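You operate a simulated robot arm through the tools that you are given. There is no shell and no other tool. Be economical: measure what you need, move in short steps, check, and stop when the job is done.

You are at the controls of a simulated robot arm. One attempt, no reset.

TASK
Shim the end play out: gauge, fit the matching shim, clamp, gauge again.
Fine: press the blue gauge button to read; the last reading, with the clamp shut, is 0 mm.

The check looks at the end state, three seconds after you hand in, the way a careful person would. Anything else that was tipped, shoved, dropped, spilled or broken makes it a failure.

THE ROBOT
A 7-joint arm with a two-finger parallel gripper, fixed in place. Base frame: the origin is at the foot of the arm, x ahead of it, y to its left, z up; the work surface is at about z = 0. Readings come in mm, degrees, newtons and seconds.
With the tool pointing down near the work surface it reaches from about 220 to 580 mm from the base axis. Its first joint turns from -66.0 to 66.0 degrees. Payload 2.5 kg.
Tool frame: the origin (TCP) lies between the finger pads and is the grasp point; the fingertips stand 23 mm ahead of it; z points along the fingers, y is the line along which they close. The gripper opens to 94 mm. The fingers are 38 mm wide and 10 mm thick; the gripper's body (54 by 96 mm) begins 39 mm behind the TCP.
Orientation is that of the tool frame in the base frame, as a unit quaternion [w, x, y, z]. With the fingers straight down and closing along the base's y, the tool's x points along the base's -x, its y along +y and its z along -z.

THE INTERFACE
- The arm moves only by the tool apply_moves. Its argument "rows" is one flat list of numbers, 7 for each row, row after row: the closure, from 0 (fully open) to 1 (shut), then the shift along the base's x, y, z in cm, then the turn, a rotation vector about the base's x, y, z in degrees. In form: [claw, tx, ty, tz, wx, wy, wz, claw, tx, ty, tz, wx, wy, wz, ...]. A call has 1 to 8 rows; each row shifts and turns the commanded pose from where the row before left it. A row lasts 0.2 s, in which the tool goes at most 50 mm and 8.6 degrees; a call with a longer step from one row to the next is refused whole, and so is a gripper value outside its range. A pose out of reach is approached as far as the arm can. The call stops where the force on the tool passes 50 N (or 10 N more than at its start, if that is more) or the arm is blocked; 0.2 s more then pass. Each finger travels about 108 mm/s and halts on what it meets, pressing with about 28 N; the grip force reading is that of the motor and also rises with nothing between the fingers. The clock runs only during rows and for 0.2 s after the last one: add rows that do not move to give the fingers time. The reply holds the time, the measured pose of the TCP, the force on the tool along the base axes, the opening and the grip force, in the units named above and with some noise.
- Cameras (640 x 400 px; columns grow to the right, rows downward): "scene" is fixed at [110.5, -401.6, 538.5]; the picture's right is [0.89, -0.45, 0.00], its down [-0.28, -0.55, -0.79] and it looks along [0.35, 0.70, -0.62] (base axes); focal length 330 px, centre (320, 200). "wrist" rides on the gripper at [-39, 0, -44] in the tool frame; the picture's right is [0.00, -1.00, 0.00], its down [0.97, 0.00, -0.24] and it looks along [0.24, 0.00, 0.97] (tool axes); focal length 218 px, centre (320, 200).
- grab_frame(camera): a new picture of that camera. The clock stands still meanwhile.
- pixel_to_xyz(camera, pixels): for up to 12 pixels [column, row] of the newest picture of that camera ("zoom" is the newest enlarged one), the place [x, y, z] in the base frame of the surface seen there, good to about 2 mm. The clock stands still meanwhile.
- enlarge(camera, box): a new picture of the part [left, top, right, bottom] of that camera's present view, enlarged. The clock stands still meanwhile.
- close_job(): hands the job in; it is judged then, once.

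Keep the steps short. Do not move on a guess: measure, check each grasp and each placing, and mend mistakes. In all there are 80 turns and 34 pictures (those below and enlarged ones count). Leave the gripper open and the arm clear of the work at the hand-in unless told otherwise, and finish with a single line.

The tools are called after "Request:" by a JSON object that holds its "method" and its "body". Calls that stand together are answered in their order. apply_moves: Moves the arm, as the interface text tells. Its arguments: {"type":"object","properties":{"rows":{"type":"array"}},"required":["rows"]} The other tools are called the same way: grab_frame (camera) takes a picture; pixel_to_xyz (camera, pixels) gives the place of the surface under pixels of a picture; enlarge (camera, box) takes an enlarged picture of a part of a camera's view; close_job () hands the job in.

At the start:

```text
time: 0.0
position: [327.4, -37.3, 287.6]
tcp_rot: [0.0, 0.0, 1.0, 0.0]
force: [-0.3, 0.5, -0.3]
gripper_width: 94.0
gripper_force: 0.0
```

scene: 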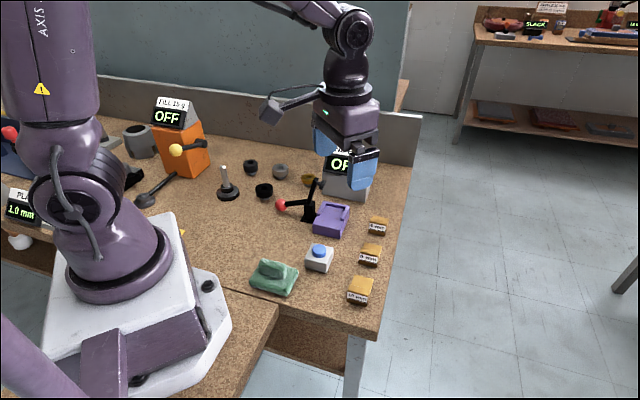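
wrist: 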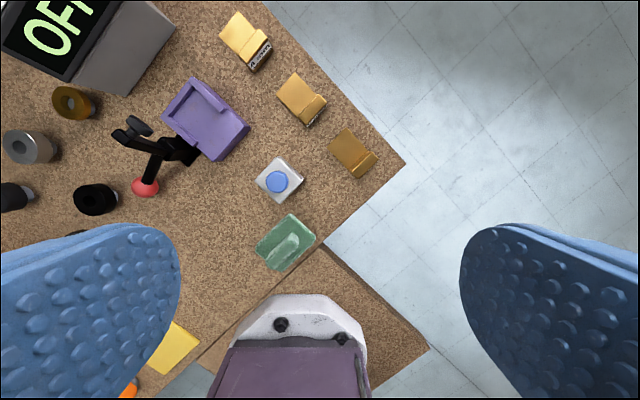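

I see a purple fixture with a red-knobbed clamp, a blue gauge button, three brass shims with labels, and a display reading OFF. I'll enlarge the work area to see the details.

Request:
{"method": "enlarge", "body": {"camera": "scene", "box": [240, 140, 410, 310]}}

Request:
{"method": "enlarge", "body": {"camera": "wrist", "box": [100, 0, 420, 280]}}

```text
2.35 times, centred on (325, 225) of scene
```

zoom: 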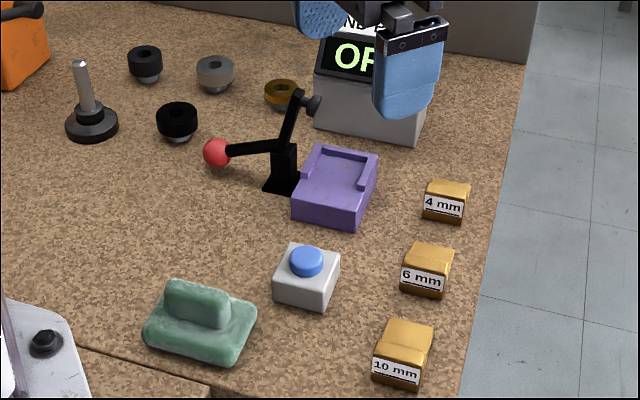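

```text
1.43 times, centred on (260, 140) of wrist
```

zoom: 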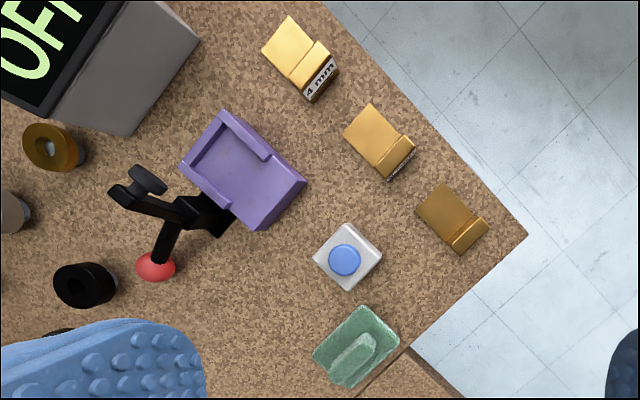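

I'll measure the key points: shims, fixture, button, clamp and green block, all in this zoomed wrist picture.

Request:
{"method": "pixel_to_xyz", "body": {"camera": "zoom", "pixels": [[344, 259], [225, 112], [305, 183], [260, 229], [182, 164], [235, 185], [272, 155], [155, 266], [150, 180], [356, 345], [190, 210], [225, 118]]}}

Request:
{"method": "pixel_to_xyz", "body": {"camera": "wrist", "pixels": [[233, 36], [255, 52], [240, 12], [270, 43], [250, 68], [220, 34], [295, 95], [312, 110], [350, 150], [366, 165], [300, 75], [325, 100]]}}

```text
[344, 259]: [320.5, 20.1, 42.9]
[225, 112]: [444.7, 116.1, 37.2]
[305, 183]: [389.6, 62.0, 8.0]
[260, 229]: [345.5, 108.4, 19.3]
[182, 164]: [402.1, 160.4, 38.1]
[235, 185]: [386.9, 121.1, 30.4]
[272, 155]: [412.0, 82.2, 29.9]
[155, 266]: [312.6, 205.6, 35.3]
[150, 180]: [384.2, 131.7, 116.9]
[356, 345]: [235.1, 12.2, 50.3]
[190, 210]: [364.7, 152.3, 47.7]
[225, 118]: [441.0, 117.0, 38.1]
```

```text
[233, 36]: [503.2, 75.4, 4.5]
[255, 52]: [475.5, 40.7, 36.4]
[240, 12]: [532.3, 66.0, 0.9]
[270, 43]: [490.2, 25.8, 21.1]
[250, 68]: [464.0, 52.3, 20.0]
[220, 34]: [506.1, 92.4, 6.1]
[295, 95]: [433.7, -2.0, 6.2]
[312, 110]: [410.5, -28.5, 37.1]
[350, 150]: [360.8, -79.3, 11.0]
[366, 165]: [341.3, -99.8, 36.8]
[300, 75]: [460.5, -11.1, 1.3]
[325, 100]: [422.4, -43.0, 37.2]
```

The button top is at about (320, 20, 43). I'll close the fingers and come to above the button, with the fingertips about 25 mm over it.

Request:
{"method": "apply_moves", "body": {"rows": [1, -0.3, 2.8, 0, 0, 0, 0, 1, -0.4, 2.9, -2.5, 0, 0, 0, 1, 0, 0, -4.5, 0, 0, 0, 1, 0, 0, -4.5, 0, 0, 0, 1, 0, 0, -4.5, 0, 0, 0, 1, 0, 0, -3.2, 0, 0, 0, 1, 0, 0, 0, 0, 0, 0]}}

Request:
{"method": "grab_frame", "body": {"camera": "scene"}}

```text
time: 1.6
position: [320.0, 20.8, 95.5]
tcp_rot: [0.0, 0.0, 1.0, 0.0]
force: [-1.2, -1.0, -0.6]
gripper_width: 0.2
gripper_force: 27.9
```

```text
29 pictures are left
```

scene: 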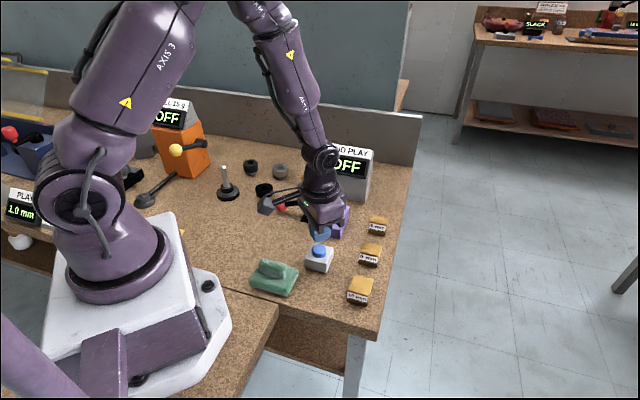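

The tool is over the button. I'll press down gently in small steps, then come back up.

Request:
{"method": "apply_moves", "body": {"rows": [1, 0, 0, -1.5, 0, 0, 0, 1, 0, 0, -1.0, 0, 0, 0, 1, 0, 0, -0.4, 0, 0, 0, 1, 0, 0, -0.3, 0, 0, 0, 1, 0, 0, -0.2, 0, 0, 0, 1, 0, 0, 0, 0, 0, 0]}}

Request:
{"method": "enlarge", "body": {"camera": "scene", "box": [260, 130, 400, 270]}}

```text
time: 3.0
position: [319.2, 20.3, 62.2]
tcp_rot: [0.0, 0.0, 1.0, 0.0]
force: [-0.4, -1.3, 4.3]
gripper_width: 0.0
gripper_force: 28.0
```

```text
2.86 times, centred on (330, 200) of scene
```

zoom: 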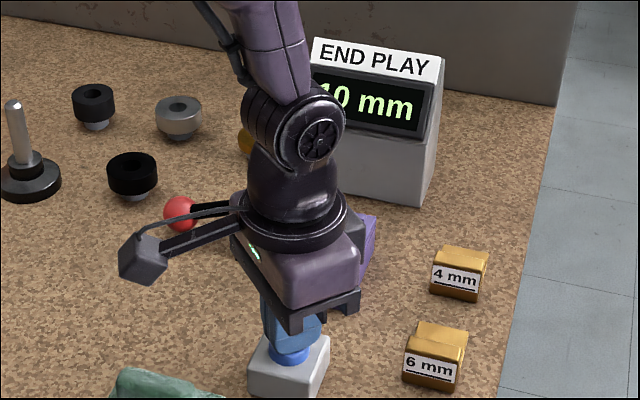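

The display reads something like "10 mm" but it is partly hidden. I'll raise the arm and swing clear towards the green block side to read all of it.

Request:
{"method": "apply_moves", "body": {"rows": [1, 0, 0, 2.0, 0, 0, 0, 1, 0, 0, 4.5, 0, 0, 0, 0.5, 0, 0, 4.5, 0, 0, 0, 0.2, 0, -4.5, 2, 0, 0, 0, 0, 0, -4.5, 0, 0, 0, 0, 0, 0, -4.5, 0, 0, 0, 0, 0, 0, 0, 0, 0, 0]}}

Request:
{"method": "enlarge", "body": {"camera": "scene", "box": [260, 130, 400, 310]}}

Request:
{"method": "enlarge", "body": {"camera": "wrist", "box": [60, 0, 400, 300]}}

```text
refused: rows must hold 7 numbers for each row
```

```text
2.22 times, centred on (330, 220) of scene
```

zoom: 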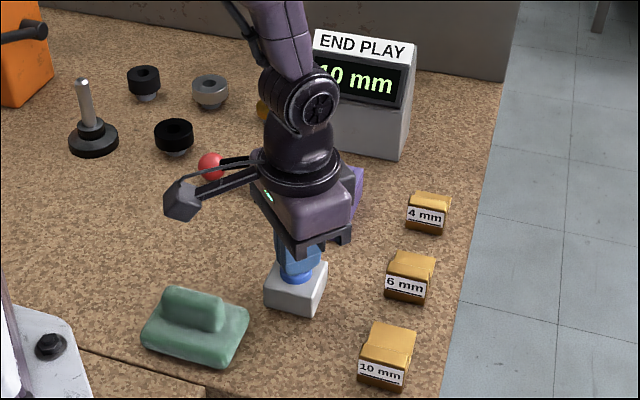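

```text
1.33 times, centred on (230, 150) of wrist
```

zoom: 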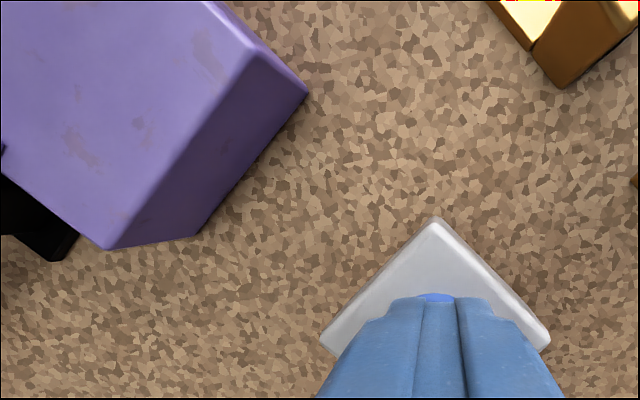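

That row list had a wrong count, so nothing moved. I'll send the lift and sideways move again, corrected.

Request:
{"method": "apply_moves", "body": {"rows": [1, 0, 0, 2.0, 0, 0, 0, 1, 0, 0, 4.5, 0, 0, 0, 0.5, 0, 0, 4.5, 0, 0, 0, 0.2, 0, -4, 2, 0, 0, 0, 0, 0, -4.5, 0, 0, 0, 0, 0, 0, -4, 0, 0, 0, 0, 0, 0, 0, 0, 0, 0, 0]}}

Request:
{"method": "enlarge", "body": {"camera": "scene", "box": [260, 130, 400, 270]}}

Request:
{"method": "grab_frame", "body": {"camera": "wrist"}}

```text
time: 4.6
position: [319.6, -106.7, 192.9]
tcp_rot: [0.001, 0.0, 1.0, 0.0]
force: [-0.3, 0.0, -0.6]
gripper_width: 93.8
gripper_force: 0.1
```

```text
2.86 times, centred on (330, 200) of scene
```

zoom: 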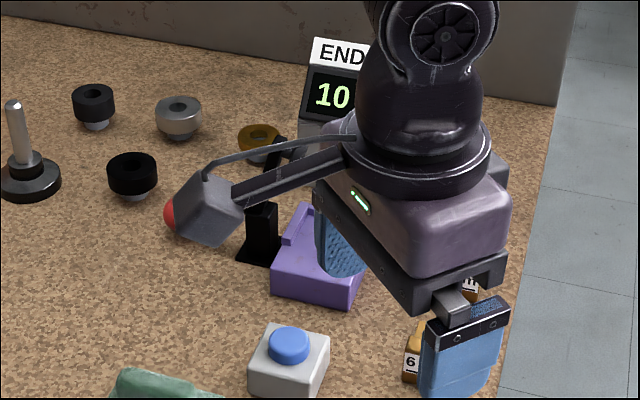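

```text
24 pictures are left
```

wrist: 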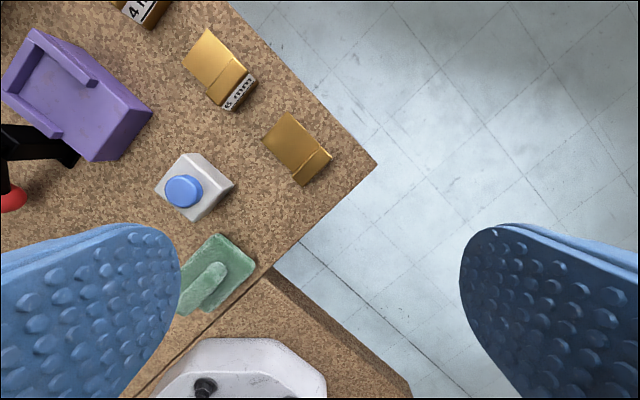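

The display shows "10 mm", so I need the 10 mm shim. I'll zoom in on that shim and on the fixture pocket to measure their corners.

Request:
{"method": "enlarge", "body": {"camera": "wrist", "box": [240, 90, 360, 200]}}

Request:
{"method": "pixel_to_xyz", "body": {"camera": "zoom", "pixels": [[263, 127], [115, 265], [340, 510], [330, 340], [485, 370], [340, 430], [400, 380], [280, 230], [380, 310], [350, 400]]}}

Request:
{"method": "pixel_to_xyz", "body": {"camera": "wrist", "pixels": [[35, 30], [3, 95], [95, 75], [93, 86], [60, 128], [153, 112], [91, 160], [95, 155], [147, 110], [50, 85], [90, 120], [120, 110]]}}

```text
3.64 times, centred on (300, 145) of wrist
```

zoom: 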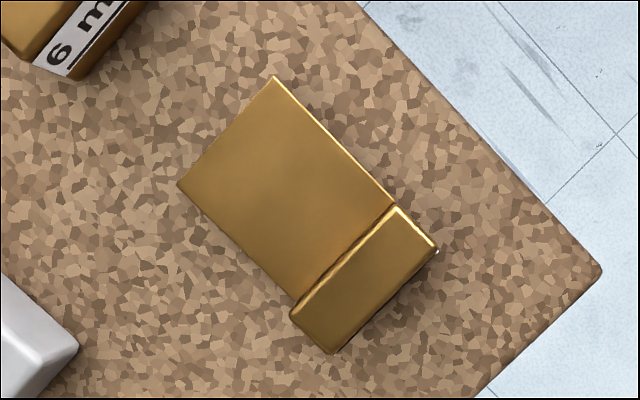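

```text
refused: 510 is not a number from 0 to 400
```

```text
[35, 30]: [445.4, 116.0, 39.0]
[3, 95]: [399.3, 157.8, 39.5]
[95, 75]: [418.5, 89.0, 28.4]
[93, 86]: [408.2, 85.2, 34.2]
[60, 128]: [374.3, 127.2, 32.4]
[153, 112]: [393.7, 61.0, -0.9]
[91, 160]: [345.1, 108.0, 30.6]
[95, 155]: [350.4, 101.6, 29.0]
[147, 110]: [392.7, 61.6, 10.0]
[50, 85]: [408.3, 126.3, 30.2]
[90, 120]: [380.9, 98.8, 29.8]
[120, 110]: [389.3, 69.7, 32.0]
```

Now the shim corners in the zoomed picture I just got, plus a close view of the fixture.

Request:
{"method": "pixel_to_xyz", "body": {"camera": "zoom", "pixels": [[273, 79], [180, 185], [290, 300], [392, 205], [400, 210], [434, 249], [296, 310], [332, 350], [365, 280], [285, 190], [293, 250], [333, 200]]}}

Request:
{"method": "enlarge", "body": {"camera": "wrist", "box": [0, 15, 200, 215]}}

```text
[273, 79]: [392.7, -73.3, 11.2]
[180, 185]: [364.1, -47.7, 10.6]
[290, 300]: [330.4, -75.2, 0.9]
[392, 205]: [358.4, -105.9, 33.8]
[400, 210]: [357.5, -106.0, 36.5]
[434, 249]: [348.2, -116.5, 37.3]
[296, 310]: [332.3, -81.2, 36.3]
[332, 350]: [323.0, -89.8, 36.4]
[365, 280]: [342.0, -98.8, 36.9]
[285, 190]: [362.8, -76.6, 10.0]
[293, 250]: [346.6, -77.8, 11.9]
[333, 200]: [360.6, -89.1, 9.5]
```

```text
2.00 times, centred on (100, 115) of wrist
```

zoom: 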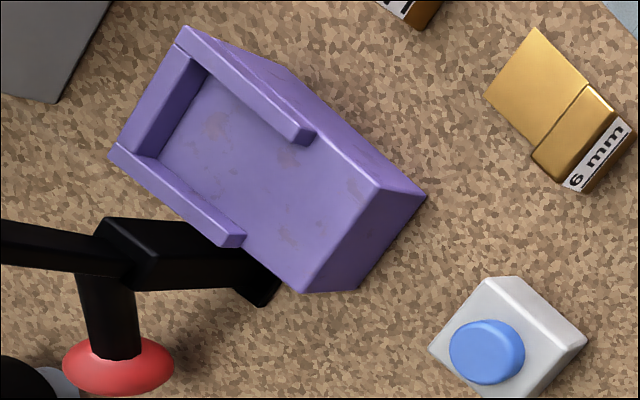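

The shim is a plate with a 14 mm wide handle bar at one end, and it lies at about 45°. Next I'll measure the pocket's inner walls, floor and front edge in the zoom.

Request:
{"method": "pixel_to_xyz", "body": {"camera": "zoom", "pixels": [[378, 190], [303, 289], [208, 73], [160, 158], [297, 138], [226, 240], [308, 128], [240, 240], [200, 68], [158, 153], [300, 142], [190, 28]]}}

Request:
{"method": "pixel_to_xyz", "body": {"camera": "wrist", "pixels": [[65, 40], [100, 74], [56, 91], [112, 135], [65, 98], [45, 50], [30, 80], [81, 58], [80, 72], [120, 75], [170, 110], [130, 90]]}}

```text
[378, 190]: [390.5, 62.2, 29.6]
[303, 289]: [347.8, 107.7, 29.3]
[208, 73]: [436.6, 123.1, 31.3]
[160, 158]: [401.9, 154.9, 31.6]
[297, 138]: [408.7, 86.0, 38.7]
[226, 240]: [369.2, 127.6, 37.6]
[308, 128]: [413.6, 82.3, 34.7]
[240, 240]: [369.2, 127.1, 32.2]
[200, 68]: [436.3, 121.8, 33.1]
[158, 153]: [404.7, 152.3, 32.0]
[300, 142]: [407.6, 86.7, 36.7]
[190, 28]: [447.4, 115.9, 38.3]
```

```text
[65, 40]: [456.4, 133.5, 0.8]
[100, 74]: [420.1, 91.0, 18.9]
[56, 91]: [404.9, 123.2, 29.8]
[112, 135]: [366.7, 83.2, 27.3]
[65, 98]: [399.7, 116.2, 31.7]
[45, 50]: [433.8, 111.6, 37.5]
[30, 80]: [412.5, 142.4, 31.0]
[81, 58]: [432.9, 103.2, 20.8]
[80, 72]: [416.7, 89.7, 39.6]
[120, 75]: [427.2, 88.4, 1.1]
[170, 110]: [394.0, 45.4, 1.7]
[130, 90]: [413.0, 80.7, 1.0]
```

I need to know where the box sticking out on the gripper's bar is, because it could hit the clamp. I'll also measure the clamp. I'll query the last scene picture, where the box is at about (265, 205) and the red knob at about (281, 207).

Request:
{"method": "pixel_to_xyz", "body": {"camera": "scene", "pixels": [[263, 206], [270, 208], [290, 192], [300, 190], [281, 207]]}}

Request:
{"method": "enlarge", "body": {"camera": "scene", "box": [250, 150, 330, 230]}}

```text
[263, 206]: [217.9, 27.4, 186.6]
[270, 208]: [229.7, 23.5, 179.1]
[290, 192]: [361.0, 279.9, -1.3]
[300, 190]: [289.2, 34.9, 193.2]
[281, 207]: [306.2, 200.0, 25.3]
```

```text
5.00 times, centred on (290, 190) of scene
```

zoom: 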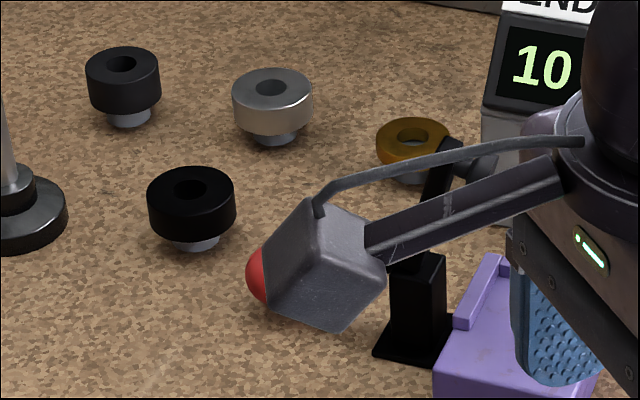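

The mast box sits about 100 mm along tool +x and 90 mm above the TCP. I'll turn the tool about 44° so that its x lines up with the fixture axis and the mast points outward. Then I'll hover 220 mm up over the fixture to look straight down.

Request:
{"method": "apply_moves", "body": {"rows": [0, 1.39, 3.71, 0.45, 0, 0, 7.4, 0, 1.39, 3.71, 0.45, 0, 0, 7.4, 0, 1.39, 3.71, 0.45, 0, 0, 7.4, 0, 1.39, 3.71, 0.45, 0, 0, 7.4, 0, 1.39, 3.71, 0.45, 0, 0, 7.4, 0, 1.39, 3.71, 0.45, 0, 0, 7.4, 0, 0, 0, 0, 0, 0, 0]}}

Request:
{"method": "grab_frame", "body": {"camera": "wrist"}}

Request:
{"method": "grab_frame", "body": {"camera": "scene"}}

```text
time: 6.2
position: [401.8, 114.8, 218.9]
tcp_rot: [0.0, -0.378, 0.926, 0.0]
force: [-0.7, -0.3, -0.1]
gripper_width: 94.2
gripper_force: 0.0
```

```text
20 pictures are left
```

wrist: 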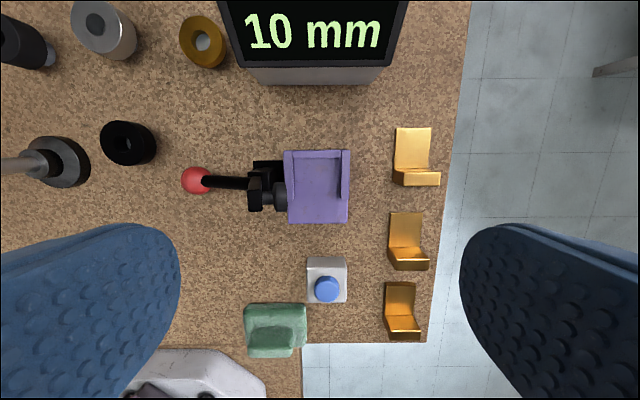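

```text
19 pictures are left
```

scene: 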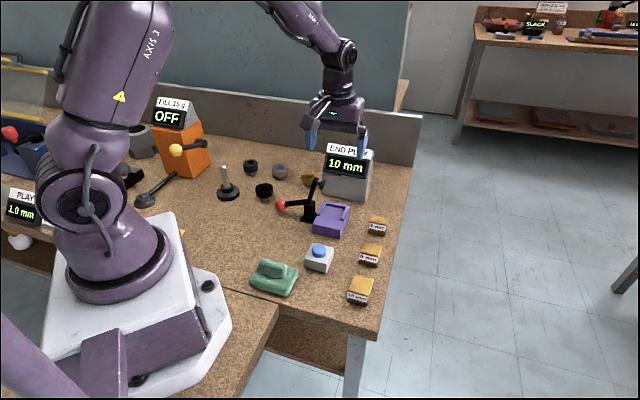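

The display clearly says "10 mm", and the view is square to the fixture. I'll zoom on the fixture and clamp and measure there.

Request:
{"method": "enlarge", "body": {"camera": "wrist", "box": [176, 135, 368, 255]}}

```text
3.33 times, centred on (272, 195) of wrist
```

zoom: 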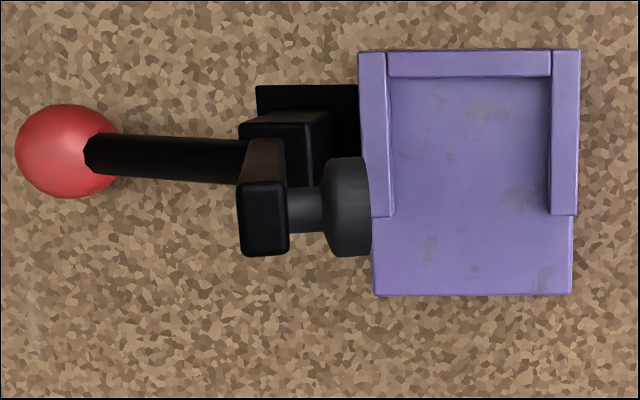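

Request:
{"method": "pixel_to_xyz", "body": {"camera": "zoom", "pixels": [[394, 82], [548, 82], [395, 213], [549, 212], [380, 294], [567, 292], [470, 180], [348, 205], [262, 225], [60, 150], [180, 160], [285, 130]]}}

Request:
{"method": "pixel_to_xyz", "body": {"camera": "zoom", "pixels": [[255, 145], [265, 180], [245, 245], [350, 250], [350, 165], [100, 155], [240, 165], [300, 95], [470, 60], [375, 70], [566, 70], [470, 85]]}}

```text
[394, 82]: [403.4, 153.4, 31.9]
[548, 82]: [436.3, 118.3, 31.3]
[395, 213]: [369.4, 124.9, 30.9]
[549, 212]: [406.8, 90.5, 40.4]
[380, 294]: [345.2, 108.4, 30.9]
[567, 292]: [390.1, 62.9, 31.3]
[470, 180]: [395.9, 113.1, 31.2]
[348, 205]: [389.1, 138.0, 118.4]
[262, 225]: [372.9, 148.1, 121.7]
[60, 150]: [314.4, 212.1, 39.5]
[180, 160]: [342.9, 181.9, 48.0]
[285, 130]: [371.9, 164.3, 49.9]
```

```text
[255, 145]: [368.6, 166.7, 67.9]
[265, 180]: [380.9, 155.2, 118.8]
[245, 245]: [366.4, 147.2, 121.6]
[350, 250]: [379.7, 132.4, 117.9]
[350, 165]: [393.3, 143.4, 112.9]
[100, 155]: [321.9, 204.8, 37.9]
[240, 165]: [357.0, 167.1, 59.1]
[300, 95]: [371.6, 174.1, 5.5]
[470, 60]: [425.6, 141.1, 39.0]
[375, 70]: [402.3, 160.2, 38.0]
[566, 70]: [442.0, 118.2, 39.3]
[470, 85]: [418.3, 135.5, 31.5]
```

The pocket is about 48 mm wide with its floor at z≈31, its inner back centre at (420, 136) and its front edge about 72 mm from the back. The shim is about 37 mm wide and 61 mm long, so it fits flat with its handle toward the front. I'll go over the 10 mm shim at the same tool angle, with the TCP 8 mm behind the handle centre, and check the alignment.

Request:
{"method": "apply_moves", "body": {"rows": [0, -1.34, -4.38, 0, 0, 0, 0, 0, -1.34, -4.38, 0, 0, 0, 0, 0, -1.34, -4.38, 0, 0, 0, 0, 0, -1.34, -4.38, 0, 0, 0, 0, 0, -1.36, -4.36, 0, 0, 0, 0, 0, 0, 0, -4.5, 0, 0, 0, 0, 0, 0, -4.5, 0, 0, 0, 0, 0, 0, 0, 0, 0, 0]}}

Request:
{"method": "grab_frame", "body": {"camera": "wrist"}}

```text
time: 8.0
position: [336.5, -102.0, 129.3]
tcp_rot: [0.0, -0.378, 0.926, 0.0]
force: [0.6, -0.1, -0.2]
gripper_width: 93.8
gripper_force: 0.0
```

```text
17 pictures are left
```

wrist: 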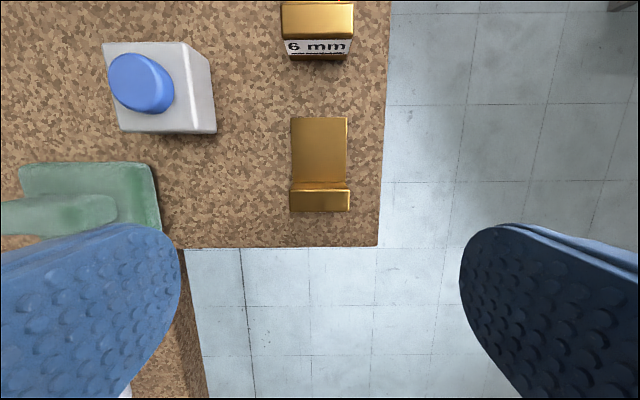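

The shim is square to the tool, and its handle is at about (290–350, 188–212). I'll measure the handle corners and the green block's nearest edge.

Request:
{"method": "pixel_to_xyz", "body": {"camera": "wrist", "pixels": [[291, 192], [349, 191], [291, 210], [349, 209], [320, 200], [292, 119], [346, 118], [160, 225], [155, 170], [320, 150], [293, 180], [345, 180]]}}

```text
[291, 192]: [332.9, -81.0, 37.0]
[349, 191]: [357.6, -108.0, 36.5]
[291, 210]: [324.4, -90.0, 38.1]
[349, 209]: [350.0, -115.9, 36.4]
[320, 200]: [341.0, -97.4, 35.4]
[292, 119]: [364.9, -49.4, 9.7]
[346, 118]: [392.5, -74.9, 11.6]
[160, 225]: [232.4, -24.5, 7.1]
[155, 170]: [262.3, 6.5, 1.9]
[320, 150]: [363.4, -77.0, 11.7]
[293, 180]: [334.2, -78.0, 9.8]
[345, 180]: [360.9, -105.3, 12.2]
```

Handle centre is (341, -99) with its top at z 37. I'll part-close the fingers to about 56 mm, lower to TCP z 40, then grip the handle across its ends.

Request:
{"method": "apply_moves", "body": {"rows": [0.4, 0, -0.16, 0, 0, 0, 0, 0.4, 0, 0, 0, 0, 0, 0, 0.4, 0, 0, -4.0, 0, 0, 0, 0.4, 0, 0, -3.5, 0, 0, 0, 0.4, 0, 0, -1.4, 0, 0, 0, 0.4, 0, 0, 0, 0, 0, 0]}}

Request:
{"method": "grab_frame", "body": {"camera": "wrist"}}

```text
time: 9.4
position: [337.5, -104.4, 39.0]
tcp_rot: [0.0, -0.378, 0.926, -0.001]
force: [0.8, 0.9, 0.7]
gripper_width: 56.4
gripper_force: 0.0
```

```text
16 pictures are left
```

wrist: 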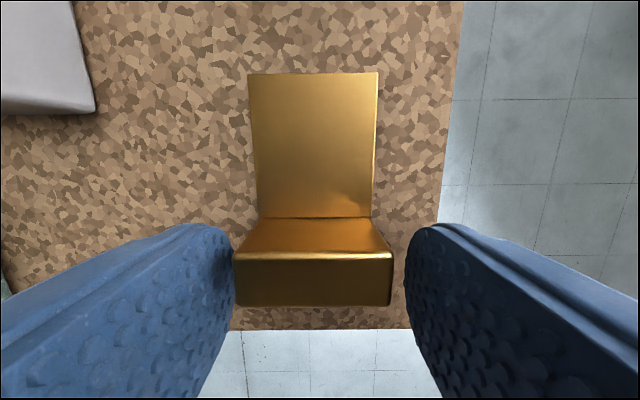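

The handle sits 1.8 mm left of centre. I'll shift the tool by that much, then close.

Request:
{"method": "apply_moves", "body": {"rows": [0.4, -0.12, 0.12, 0, 0, 0, 0, 0.65, 0, 0, 0, 0, 0, 0, 0.75, 0, 0, 0, 0, 0, 0, 0.75, 0, 0, 0, 0, 0, 0]}}

```text
time: 10.4
position: [335.4, -102.7, 38.8]
tcp_rot: [-0.001, -0.378, 0.926, 0.0]
force: [0.6, -0.8, -0.9]
gripper_width: 39.8
gripper_force: 27.5
```

The fingers have stopped at 39.8 mm with 27.5 N, so the handle is gripped. I'll lift 60 mm and look.

Request:
{"method": "apply_moves", "body": {"rows": [0.75, 0, 0, 1.0, 0, 0, 0, 0.75, 0, 0, 2.5, 0, 0, 0, 0.75, 0, 0, 3.0, 0, 0, 0, 0.75, 0, 0, 0, 0, 0, 0]}}

Request:
{"method": "grab_frame", "body": {"camera": "wrist"}}

```text
time: 11.4
position: [334.6, -102.2, 104.9]
tcp_rot: [0.0, -0.378, 0.926, 0.0]
force: [0.1, 0.8, -1.6]
gripper_width: 39.9
gripper_force: 27.9
```

```text
15 pictures are left
```

wrist: 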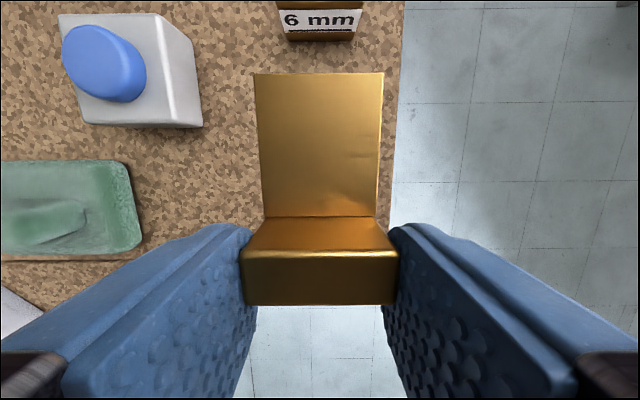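

The shim is held square and level. I'll measure the shim's place in the hand.

Request:
{"method": "pixel_to_xyz", "body": {"camera": "wrist", "pixels": [[256, 76], [382, 75], [319, 76], [250, 260], [390, 260], [250, 300], [388, 300], [320, 280], [266, 212], [376, 212], [320, 150], [320, 100]]}}

```text
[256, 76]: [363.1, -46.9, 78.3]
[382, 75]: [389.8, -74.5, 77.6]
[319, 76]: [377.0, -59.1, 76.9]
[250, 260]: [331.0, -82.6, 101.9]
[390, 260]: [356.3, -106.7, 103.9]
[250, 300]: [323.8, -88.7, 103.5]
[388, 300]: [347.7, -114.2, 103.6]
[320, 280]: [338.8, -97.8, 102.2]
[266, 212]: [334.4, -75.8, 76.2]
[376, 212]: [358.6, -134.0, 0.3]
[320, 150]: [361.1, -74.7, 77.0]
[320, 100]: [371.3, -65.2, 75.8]
```

The plate end is 60 mm ahead of the TCP, and the shim bottom is 38.5 mm below it. The target TCP is about (374, 90), which leaves a 5 mm gap to the back wall and keeps the gripper body clear of the raised clamp pad. I'll carry the shim there and stop above the pocket.

Request:
{"method": "apply_moves", "body": {"rows": [0.75, 0, 0, 2.5, 0, 0, 0, 0.75, 0.79, 3.85, 0, 0, 0, 0, 0.75, 0.79, 3.85, 0, 0, 0, 0, 0.75, 0.79, 3.85, 0, 0, 0, 0, 0.75, 0.79, 3.85, 0, 0, 0, 0, 0.75, 0.79, 3.85, 0, 0, 0, 0, 0.75, 0, 0, -2.5, 0, 0, 0, 0.75, 0, 0, 0, 0, 0, 0]}}

Request:
{"method": "enlarge", "body": {"camera": "scene", "box": [250, 120, 410, 260]}}

Request:
{"method": "grab_frame", "body": {"camera": "wrist"}}

```text
time: 13.2
position: [374.4, 90.8, 105.7]
tcp_rot: [0.0, -0.378, 0.926, 0.0]
force: [-0.5, -0.7, -2.7]
gripper_width: 39.8
gripper_force: 28.2
```

```text
2.86 times, centred on (330, 190) of scene
```

zoom: 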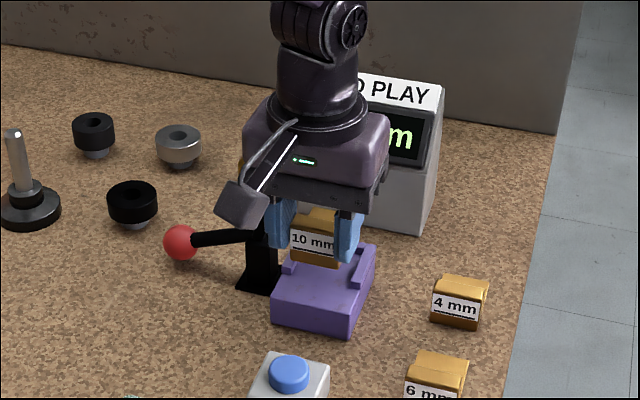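

```text
13 pictures are left
```

wrist: 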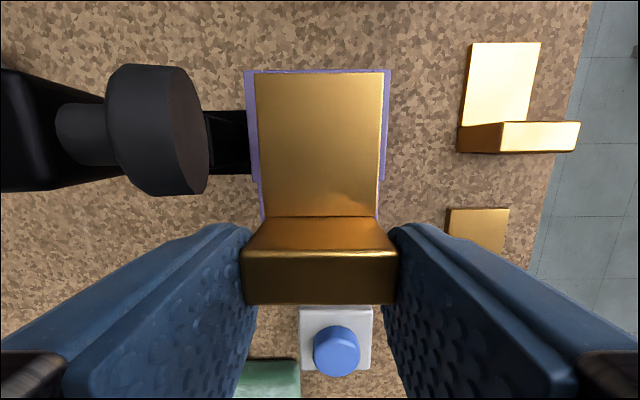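

The shim is centred over the pocket, and the raised clamp pad is off to the left, about 4 mm clear of the body's path. I'll back off 2 mm more and lower slowly, stopping just before the floor.

Request:
{"method": "apply_moves", "body": {"rows": [0.75, -0.14, -0.14, 0, 0, 0, 0, 0.75, 0, 0, -1.0, 0, 0, 0, 0.75, 0, 0, -1.0, 0, 0, 0, 0.75, 0, 0, -0.8, 0, 0, 0, 0.75, 0, 0, -0.4, 0, 0, 0, 0.75, 0, 0, 0, 0, 0, 0]}}

Request:
{"method": "grab_frame", "body": {"camera": "wrist"}}

```text
time: 14.6
position: [372.9, 90.7, 72.3]
tcp_rot: [0.0, -0.378, 0.926, 0.0]
force: [0.4, -0.1, -1.7]
gripper_width: 39.8
gripper_force: 28.4
```

```text
12 pictures are left
```

wrist: 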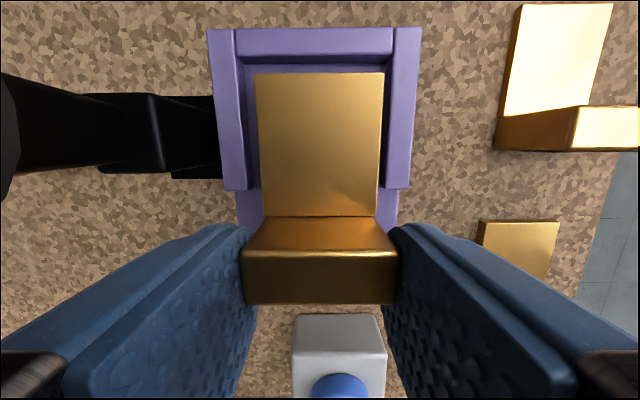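

It's inside the walls with a small gap at the back. I'll shift 1 mm left to centre it, then lower the last few millimetres to touch the floor.

Request:
{"method": "apply_moves", "body": {"rows": [0.75, -0.07, 0.07, -0.1, 0, 0, 0, 0.75, 0, 0, -0.1, 0, 0, 0, 0.75, 0, 0, -0.1, 0, 0, 0, 0.75, 0, 0, 0, 0, 0, 0]}}

```text
time: 15.6
position: [372.2, 88.8, 69.0]
tcp_rot: [0.0, -0.378, 0.926, 0.0]
force: [-0.1, 0.0, -0.7]
gripper_width: 39.6
gripper_force: 28.1
```

Request:
{"method": "apply_moves", "body": {"rows": [0.75, 0, 0, -0.07, 0, 0, 0, 0.75, 0, 0, -0.07, 0, 0, 0, 0.75, 0, 0, 0, 0, 0, 0]}}

```text
time: 16.4
position: [372.4, 90.6, 68.4]
tcp_rot: [0.0, -0.378, 0.926, 0.0]
force: [-7.5, -1.9, 23.8]
gripper_width: 39.8
gripper_force: 28.2
```

The upward force of 24 N means the shim is resting on the floor. I'll ease up 0.5 mm, open the fingers to about 58 mm, and look.

Request:
{"method": "apply_moves", "body": {"rows": [0.75, 0, 0, 0.05, 0, 0, 0, 0.5, 0, 0, 0, 0, 0, 0, 0.38, 0, 0, 0, 0, 0, 0, 0.38, 0, 0, 0, 0, 0, 0]}}

Request:
{"method": "grab_frame", "body": {"camera": "wrist"}}

```text
time: 17.4
position: [371.8, 88.8, 70.5]
tcp_rot: [0.0, -0.378, 0.926, 0.0]
force: [0.5, -0.2, 0.0]
gripper_width: 58.3
gripper_force: 0.1
```

```text
11 pictures are left
```

wrist: 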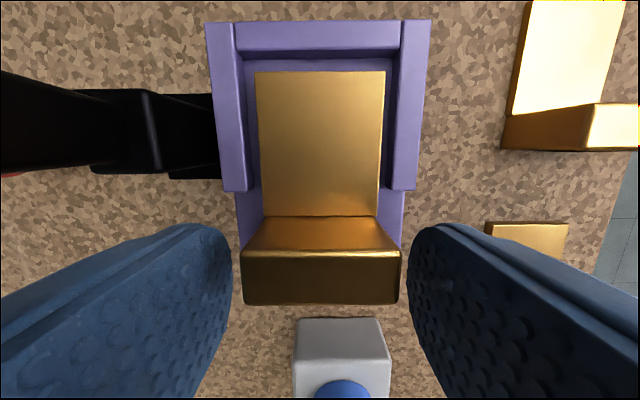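

The shim is seated flat in the pocket and the fingers are free. Next is the clamp lever. Before I go over to the red knob, I'll rise clear and measure the things around it in the scene picture.

Request:
{"method": "apply_moves", "body": {"rows": [0.38, 0, 0, 1.5, 0, 0, 0, 0.38, 0, 0, 4.0, 0, 0, 0, 0.3, 0, 0, 4.5, 0, 0, 0, 0.3, 0, 0, 0, 0, 0, 0]}}

Request:
{"method": "pixel_to_xyz", "body": {"camera": "scene", "pixels": [[185, 150], [172, 115], [200, 148], [224, 168], [251, 163], [280, 168], [264, 188], [281, 206], [300, 206], [308, 205], [206, 170], [312, 183]]}}

Request:
{"method": "enlarge", "body": {"camera": "scene", "box": [250, 150, 350, 250]}}

```text
time: 18.4
position: [374.0, 90.2, 170.0]
tcp_rot: [0.0, -0.378, 0.926, 0.0]
force: [-0.3, 0.6, -0.2]
gripper_width: 65.7
gripper_force: 0.1
```

```text
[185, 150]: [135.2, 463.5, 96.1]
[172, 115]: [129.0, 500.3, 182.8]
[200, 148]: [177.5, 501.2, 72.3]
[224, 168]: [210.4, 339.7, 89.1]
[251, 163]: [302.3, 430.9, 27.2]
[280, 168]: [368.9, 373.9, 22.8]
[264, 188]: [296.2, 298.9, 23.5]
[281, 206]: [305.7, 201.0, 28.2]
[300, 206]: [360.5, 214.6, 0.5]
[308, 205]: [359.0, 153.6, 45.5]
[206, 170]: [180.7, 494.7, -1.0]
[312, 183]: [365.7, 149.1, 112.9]
```

```text
4.00 times, centred on (300, 200) of scene
```

zoom: 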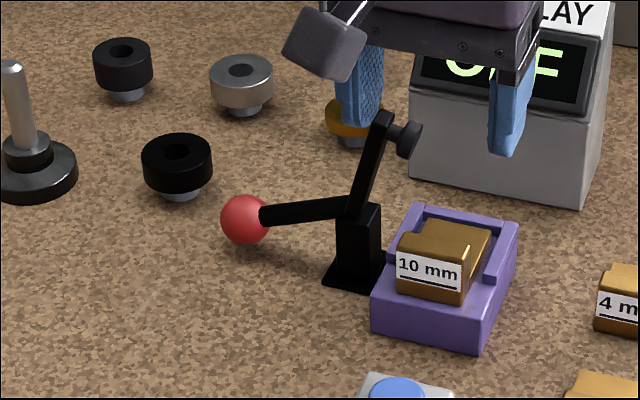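

The shim sits squarely in the fixture. I'll measure the lever's pivot, rod, knob and pad in this picture.

Request:
{"method": "pixel_to_xyz", "body": {"camera": "zoom", "pixels": [[352, 205], [340, 208], [360, 190], [370, 160], [382, 118], [400, 130], [410, 140], [245, 219], [270, 214], [300, 211], [355, 230], [245, 200]]}}

```text
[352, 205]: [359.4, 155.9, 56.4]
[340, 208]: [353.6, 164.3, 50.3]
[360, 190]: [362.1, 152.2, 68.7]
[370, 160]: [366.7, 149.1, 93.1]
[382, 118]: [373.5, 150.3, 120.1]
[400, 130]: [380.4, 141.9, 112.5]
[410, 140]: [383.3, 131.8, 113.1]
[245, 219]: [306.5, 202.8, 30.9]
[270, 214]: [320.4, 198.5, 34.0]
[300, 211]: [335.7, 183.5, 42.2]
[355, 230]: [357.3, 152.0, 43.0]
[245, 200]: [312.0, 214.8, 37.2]
```

Pivot is about (s=142, z=55) in the lever plane. The knob centre is about (312.5, 212, 24) and the lever radius about 81 mm. I'll turn the tool -90° so that it closes along the lever's hinge axis, moving to above the knob at a safe height.

Request:
{"method": "apply_moves", "body": {"rows": [0.3, -0.77, 1.52, 0, 0, 0, -8.2, 0.3, -0.77, 1.52, 0, 0, 0, -8.2, 0.3, -0.77, 1.52, 0, 0, 0, -8.2, 0.3, -0.77, 1.52, 0, 0, 0, -8.2, 0.3, -0.77, 1.52, 0, 0, 0, -8.2, 0.3, -0.77, 1.52, 0, 0, 0, -8.2, 0.3, -0.77, 1.52, 0, 0, 0, -8.2, 0.3, -0.76, 1.54, 0, 0, 0, -8.2]}}

Request:
{"method": "apply_moves", "body": {"rows": [0.3, 0, 0, 0, 0, 0, -8.2, 0.3, 0, 0, 0, 0, 0, -8.2, 0.3, 0, 0, 0, 0, 0, -8, 0.3, 0, 0, -3.5, 0, 0, 0, 0.3, 0, 0, -3, 0, 0, 0, 0.3, 0, 0, 0, 0, 0, 0]}}

Request:
{"method": "grab_frame", "body": {"camera": "wrist"}}

```text
time: 20.2
position: [309.8, 211.5, 168.5]
tcp_rot: [-0.001, 0.185, 0.983, 0.0]
force: [-0.2, 0.4, -0.1]
gripper_width: 66.1
gripper_force: 0.0
```

```text
time: 21.6
position: [311.2, 211.9, 104.1]
tcp_rot: [0.0, 0.388, 0.922, 0.0]
force: [-0.3, 0.0, -0.3]
gripper_width: 65.6
gripper_force: 0.1
```

```text
9 pictures are left
```

wrist: 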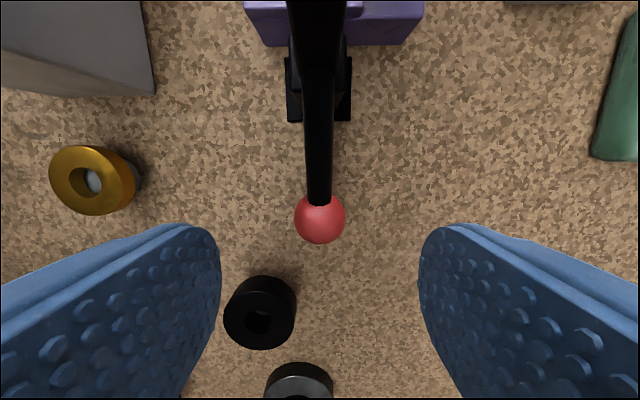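

The knob is at (320, 218), centred between the fingers. I'll check its place.

Request:
{"method": "pixel_to_xyz", "body": {"camera": "wrist", "pixels": [[320, 218], [320, 205], [320, 238], [299, 220], [341, 220], [320, 180], [255, 285], [258, 345]]}}

```text
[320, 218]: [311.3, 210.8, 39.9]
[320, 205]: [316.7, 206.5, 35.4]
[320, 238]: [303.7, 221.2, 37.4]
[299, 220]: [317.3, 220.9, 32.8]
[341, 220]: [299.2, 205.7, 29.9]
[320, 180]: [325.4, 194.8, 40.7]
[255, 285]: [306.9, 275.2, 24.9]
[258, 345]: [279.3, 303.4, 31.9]
```

Knob centre is about (309.5, 213, 26). I'll lower around it and grip.

Request:
{"method": "apply_moves", "body": {"rows": [0.3, -0.1, 0.1, -2.5, 0, 0, 0, 0.3, 0, 0, -2.5, 0, 0, 0, 0.3, 0, 0, -1.9, 0, 0, 0, 0.3, 0, 0, -0.5, 0, 0, 0, 0.7, 0, 0, 0, 0, 0, 0, 0.8, 0, 0, 0, 0, 0, 0, 0.8, 0, 0, 0, 0, 0, 0]}}

```text
time: 23.2
position: [310.4, 213.4, 29.2]
tcp_rot: [0.0, 0.387, 0.922, 0.0]
force: [2.0, 0.9, -5.0]
gripper_width: 31.8
gripper_force: 44.7
```

The knob is gripped at 31.8 mm. I'll raise the lever through the first 30° of its arc.

Request:
{"method": "apply_moves", "body": {"rows": [0.8, -0.22, 0.22, 1.03, 0, 0, 0, 0.8, -0.11, 0.11, 1.06, 0, 0, 0, 0.8, -0.01, 0.01, 1.07, 0, 0, 0, 0.8, 0.08, -0.08, 1.06, 0, 0, 0, 0.8, 0, 0, 0, 0, 0, 0]}}

Request:
{"method": "enlarge", "body": {"camera": "scene", "box": [240, 140, 350, 250]}}

```text
time: 24.4
position: [305.8, 216.9, 71.5]
tcp_rot: [0.0, 0.386, 0.922, 0.001]
force: [0.7, 18.2, -14.8]
gripper_width: 31.4
gripper_force: 45.3
```

```text
3.64 times, centred on (295, 195) of scene
```

zoom: 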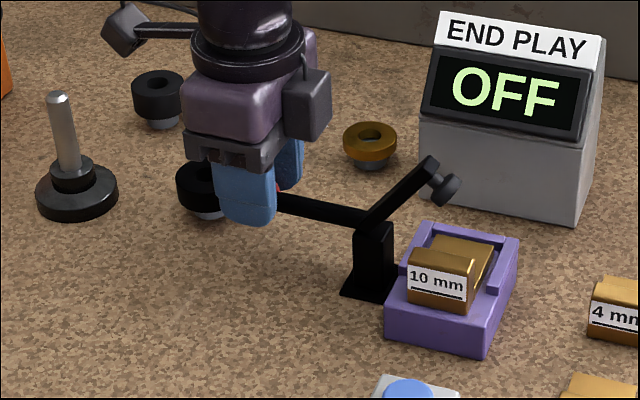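

The lever follows and the clamp arm is coming down. I'll carry on for the next 30°.

Request:
{"method": "apply_moves", "body": {"rows": [0.8, 0.18, -0.19, 1.05, 0, 0, 0, 0.8, 0.27, -0.28, 1.0, 0, 0, 0, 0.8, 0.36, -0.36, 0.94, 0, 0, 0, 0.8, 0.45, -0.46, 0.86, 0, 0, 0, 0.8, 0, 0, 0, 0, 0, 0]}}

Request:
{"method": "enlarge", "body": {"camera": "scene", "box": [240, 140, 350, 250]}}

```text
time: 25.6
position: [321.4, 201.1, 111.3]
tcp_rot: [0.0, 0.388, 0.921, -0.002]
force: [0.6, 1.1, 0.5]
gripper_width: 18.9
gripper_force: 0.1
```

```text
3.64 times, centred on (295, 195) of scene
```

zoom: 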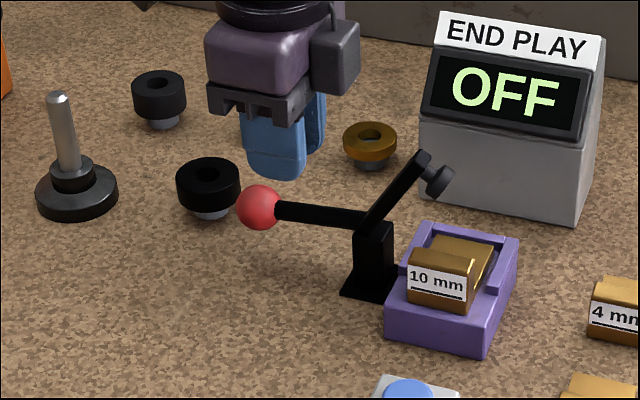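

The ball slipped out, and the lever stayed part-way. A simpler way now is to press the raised arm's tip down with closed fingers from above. I'll measure the arm and ball now.

Request:
{"method": "pixel_to_xyz", "body": {"camera": "zoom", "pixels": [[258, 208], [300, 211], [370, 218], [390, 195], [405, 178], [418, 160], [430, 170], [440, 182], [450, 185], [365, 225]]}}

```text
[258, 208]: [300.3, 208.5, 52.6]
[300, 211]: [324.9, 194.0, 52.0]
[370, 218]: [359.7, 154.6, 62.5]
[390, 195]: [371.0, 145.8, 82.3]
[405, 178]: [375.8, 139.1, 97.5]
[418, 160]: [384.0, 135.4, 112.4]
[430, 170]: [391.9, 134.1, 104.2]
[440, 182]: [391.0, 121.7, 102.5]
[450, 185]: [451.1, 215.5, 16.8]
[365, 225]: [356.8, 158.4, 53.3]
```

The arm tip is about 64 mm from the pivot and at about 61°. I'll close the fingers and place them just behind the arm (TCP about (362, 162, 121)), ready to push it over toward the fixture.

Request:
{"method": "apply_moves", "body": {"rows": [1, 0, 0, 3.0, 0, 0, 0, 1, 2.0, -1.96, 0, 0, 0, 0, 1, 2.08, -1.96, 0, 0, 0, 0, 1, 0, 0, -1.0, 0, 0, 0, 1, 0, 0, -1.0, 0, 0, 0, 1, 0, 0, 0, 0, 0, 0]}}

Request:
{"method": "enlarge", "body": {"camera": "scene", "box": [240, 130, 360, 250]}}

```text
time: 27.0
position: [361.3, 163.9, 120.7]
tcp_rot: [0.0, 0.387, 0.922, 0.0]
force: [-1.1, 3.1, 2.5]
gripper_width: 0.1
gripper_force: 28.0
```

```text
3.33 times, centred on (300, 190) of scene
```

zoom: 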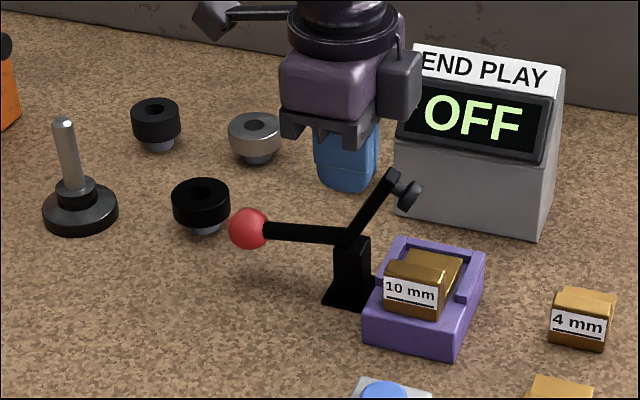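

The fingers are just touching the back of the arm. I'll push the arm over along its arc, first half.

Request:
{"method": "apply_moves", "body": {"rows": [1, 0.28, -0.28, 0, 0, 0, 0, 1, 0.27, -0.28, 0, 0, 0, 0, 1, 0.38, -0.39, -0.32, 0, 0, 0, 1, 0.35, -0.36, -0.4, 0, 0, 0, 1, 0.27, -0.28, -0.41, 0, 0, 0, 1, 0, 0, 0, 0, 0, 0]}}

```text
time: 28.4
position: [375.9, 145.9, 110.6]
tcp_rot: [0.0, 0.388, 0.922, 0.0]
force: [-0.6, 1.1, 1.9]
gripper_width: 0.1
gripper_force: 28.1
```

It moved easily. I'll continue down toward closed, stopping on resistance.

Request:
{"method": "apply_moves", "body": {"rows": [1, 0.26, -0.26, -0.51, 0, 0, 0, 1, 0.2, -0.2, -0.5, 0, 0, 0, 1, 0.13, -0.14, -0.51, 0, 0, 0, 1, 0.09, -0.09, -0.46, 0, 0, 0, 1, 0, 0, 0, 0, 0, 0]}}

Request:
{"method": "enlarge", "body": {"camera": "scene", "box": [240, 130, 360, 250]}}

```text
time: 29.6
position: [383.3, 139.6, 90.4]
tcp_rot: [0.0, 0.388, 0.922, 0.0]
force: [-0.4, -0.1, -0.3]
gripper_width: 0.1
gripper_force: 28.3
```

```text
3.33 times, centred on (300, 190) of scene
```

zoom: 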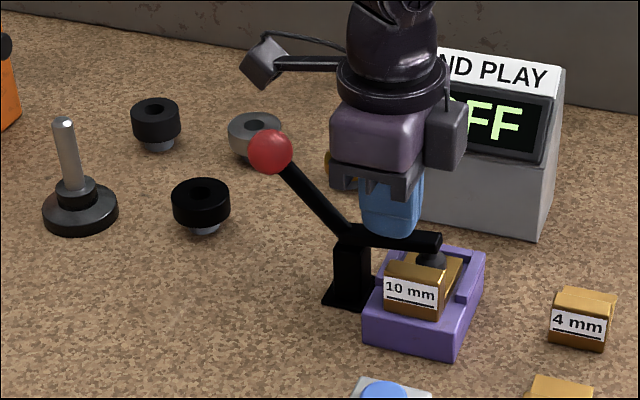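

The arm lies flat with the pad on the shim plate. I'll press down lightly to confirm that it's fully home.

Request:
{"method": "apply_moves", "body": {"rows": [1, 0, 0, -0.15, 0, 0, 0, 1, 0, 0, -0.15, 0, 0, 0, 1, 0, 0, -0.15, 0, 0, 0, 1, 0, 0, 0, 0, 0, 0]}}

```text
time: 30.3
position: [383.0, 140.6, 89.0]
tcp_rot: [0.0, 0.388, 0.922, 0.0]
force: [-4.0, -0.3, 7.5]
gripper_width: 0.0
gripper_force: 28.0
stopped in row 3: the force on the tool passed its limit (the readings are from after the stop); the commanded pose is now the measured one
```

It stops firmly on the shim, so the clamp is shut. I'll rise straight up and move to above the gauge button.

Request:
{"method": "apply_moves", "body": {"rows": [1, 0, 0, 2.0, 0, 0, 0, 1, 0, 0, 4.5, 0, 0, 0, 1, -2.08, -4.0, 1.5, 0, 0, 0, 1, -2.08, -4.0, 0, 0, 0, 0, 1, -2.1, -4.0, 0, 0, 0, 0, 1, 0, 0, -4.0, 0, 0, 0, 1, 0, 0, -3.0, 0, 0, 0, 1, 0, 0, 0, 0, 0, 0]}}

Request:
{"method": "enlarge", "body": {"camera": "scene", "box": [250, 130, 390, 290]}}

```text
time: 32.1
position: [321.7, 19.5, 98.5]
tcp_rot: [0.0, 0.388, 0.922, 0.001]
force: [0.5, -0.3, 0.3]
gripper_width: 0.2
gripper_force: 28.0
```

```text
2.50 times, centred on (320, 210) of scene
```

zoom: 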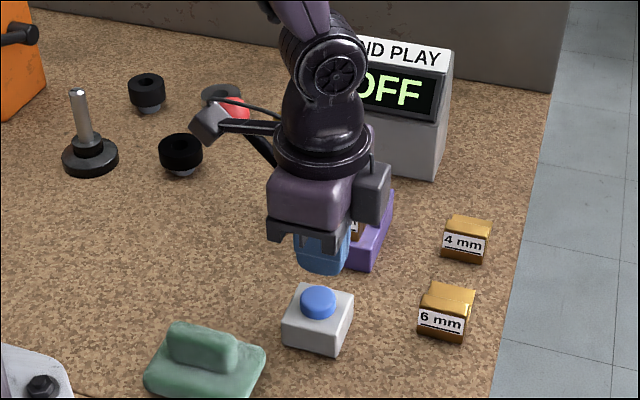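

Clear of the clamp and above the button. I'll press it gently, then lift.

Request:
{"method": "apply_moves", "body": {"rows": [1, 0, 0, -1.5, 0, 0, 0, 1, 0, 0, -1.3, 0, 0, 0, 1, 0, 0, -0.4, 0, 0, 0, 1, 0, 0, -0.3, 0, 0, 0, 1, 0, 0, -0.15, 0, 0, 0, 1, 0, 0, 0, 0, 0, 0]}}

Request:
{"method": "apply_moves", "body": {"rows": [1, 0, 0, 2.0, 0, 0, 0, 1, 0, 0, 4.0, 0, 0, 0, 0.7, 0, -2.0, 4.5, 0, 0, 0, 0.4, 0, -4.0, 3.0, 0, 0, 0, 0, 0, -4.5, 1.0, 0, 0, 0, 0, 0, -4.5, 0, 0, 0, 0, 0, 0, -3.0, 0, 0, 0, 0, 0, 0, 0, 0, 0, 0, 0]}}

Request:
{"method": "grab_frame", "body": {"camera": "scene"}}

```text
time: 33.5
position: [320.5, 20.1, 62.9]
tcp_rot: [0.0, 0.388, 0.922, 0.001]
force: [-0.9, -0.1, 2.5]
gripper_width: 0.0
gripper_force: 28.2
```

```text
time: 35.3
position: [320.2, -160.8, 209.1]
tcp_rot: [0.0, 0.388, 0.922, 0.0]
force: [0.6, 0.1, -0.8]
gripper_width: 94.0
gripper_force: 0.1
```

```text
3 pictures are left
```

scene: 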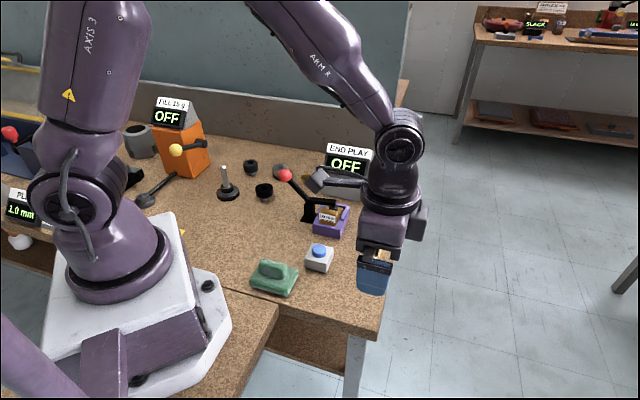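

The display still says OFF, so that press was too shallow: 2.5 N, against 4.3 N the first time. I'll go back above the button with the fingers closed and press 2–3 mm deeper.

Request:
{"method": "apply_moves", "body": {"rows": [1, 0, 4.5, 0, 0, 0, 0, 1, 0, 4.5, 0, 0, 0, 0, 1, 0, 4.5, -1.5, 0, 0, 0, 1, 0, 4.6, -1.5, 0, 0, 0, 1, 0, 0, -4.5, 0, 0, 0, 1, 0, 0, -3.5, 0, 0, 0, 1, 0, 0, 0, 0, 0, 0]}}

Request:
{"method": "apply_moves", "body": {"rows": [1, 0, 0, -1.5, 0, 0, 0, 1, 0, 0, -1.2, 0, 0, 0, 1, 0, 0, -0.4, 0, 0, 0, 1, 0, 0, -0.3, 0, 0, 0, 1, 0, 0, -0.2, 0, 0, 0, 1, 0, 0, -0.2, 0, 0, 0, 1, 0, 0, 0, 0, 0, 0]}}

```text
time: 36.9
position: [322.6, 22.2, 98.1]
tcp_rot: [0.001, 0.388, 0.922, 0.001]
force: [-0.8, 0.6, -0.2]
gripper_width: 0.0
gripper_force: 28.1
```

```text
time: 38.5
position: [321.1, 21.7, 60.8]
tcp_rot: [0.001, 0.389, 0.921, 0.001]
force: [0.0, 1.4, 11.4]
gripper_width: 0.0
gripper_force: 28.0
```

11.4 N this time, a firmer press. I'll lift, clear the view and read.

Request:
{"method": "apply_moves", "body": {"rows": [1, 0, 0, 2.0, 0, 0, 0, 1, 0, 0, 4.0, 0, 0, 0, 0.7, 0, -2.0, 4.5, 0, 0, 0, 0.4, 0, -4.0, 3.0, 0, 0, 0, 0, 0, -4.5, 1.0, 0, 0, 0, 0, 0, -4.5, 0, 0, 0, 0, 0, 0, -3.0, 0, 0, 0, 0, 0, 0, 0, 0, 0, 0, 0]}}

Request:
{"method": "enlarge", "body": {"camera": "scene", "box": [250, 130, 410, 310]}}

```text
time: 40.3
position: [322.1, -160.8, 204.5]
tcp_rot: [0.0, 0.388, 0.922, 0.0]
force: [0.6, 0.5, -0.1]
gripper_width: 93.9
gripper_force: 0.1
```

```text
2.22 times, centred on (330, 220) of scene
```

zoom: 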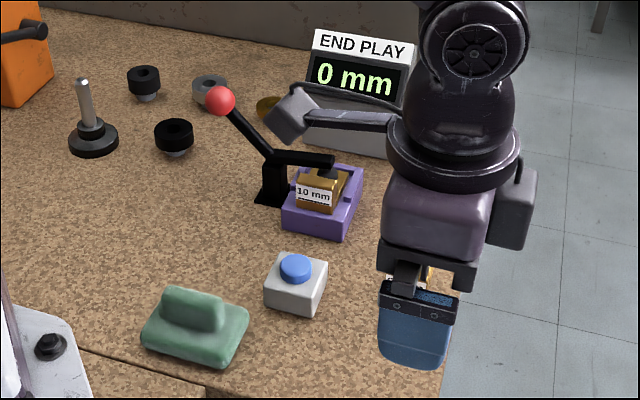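

The display reads "0 mm" with the clamp shut on the 10 mm shim. The gripper is open and clear, and nothing else was disturbed. I'm handing in.

Request:
{"method": "close_job", "body": {}}

```text
The job is handed in.
```

Done: the first gauge reading was 10 mm, the 10 mm shim is fitted, the clamp is shut, and the last reading is 0 mm.
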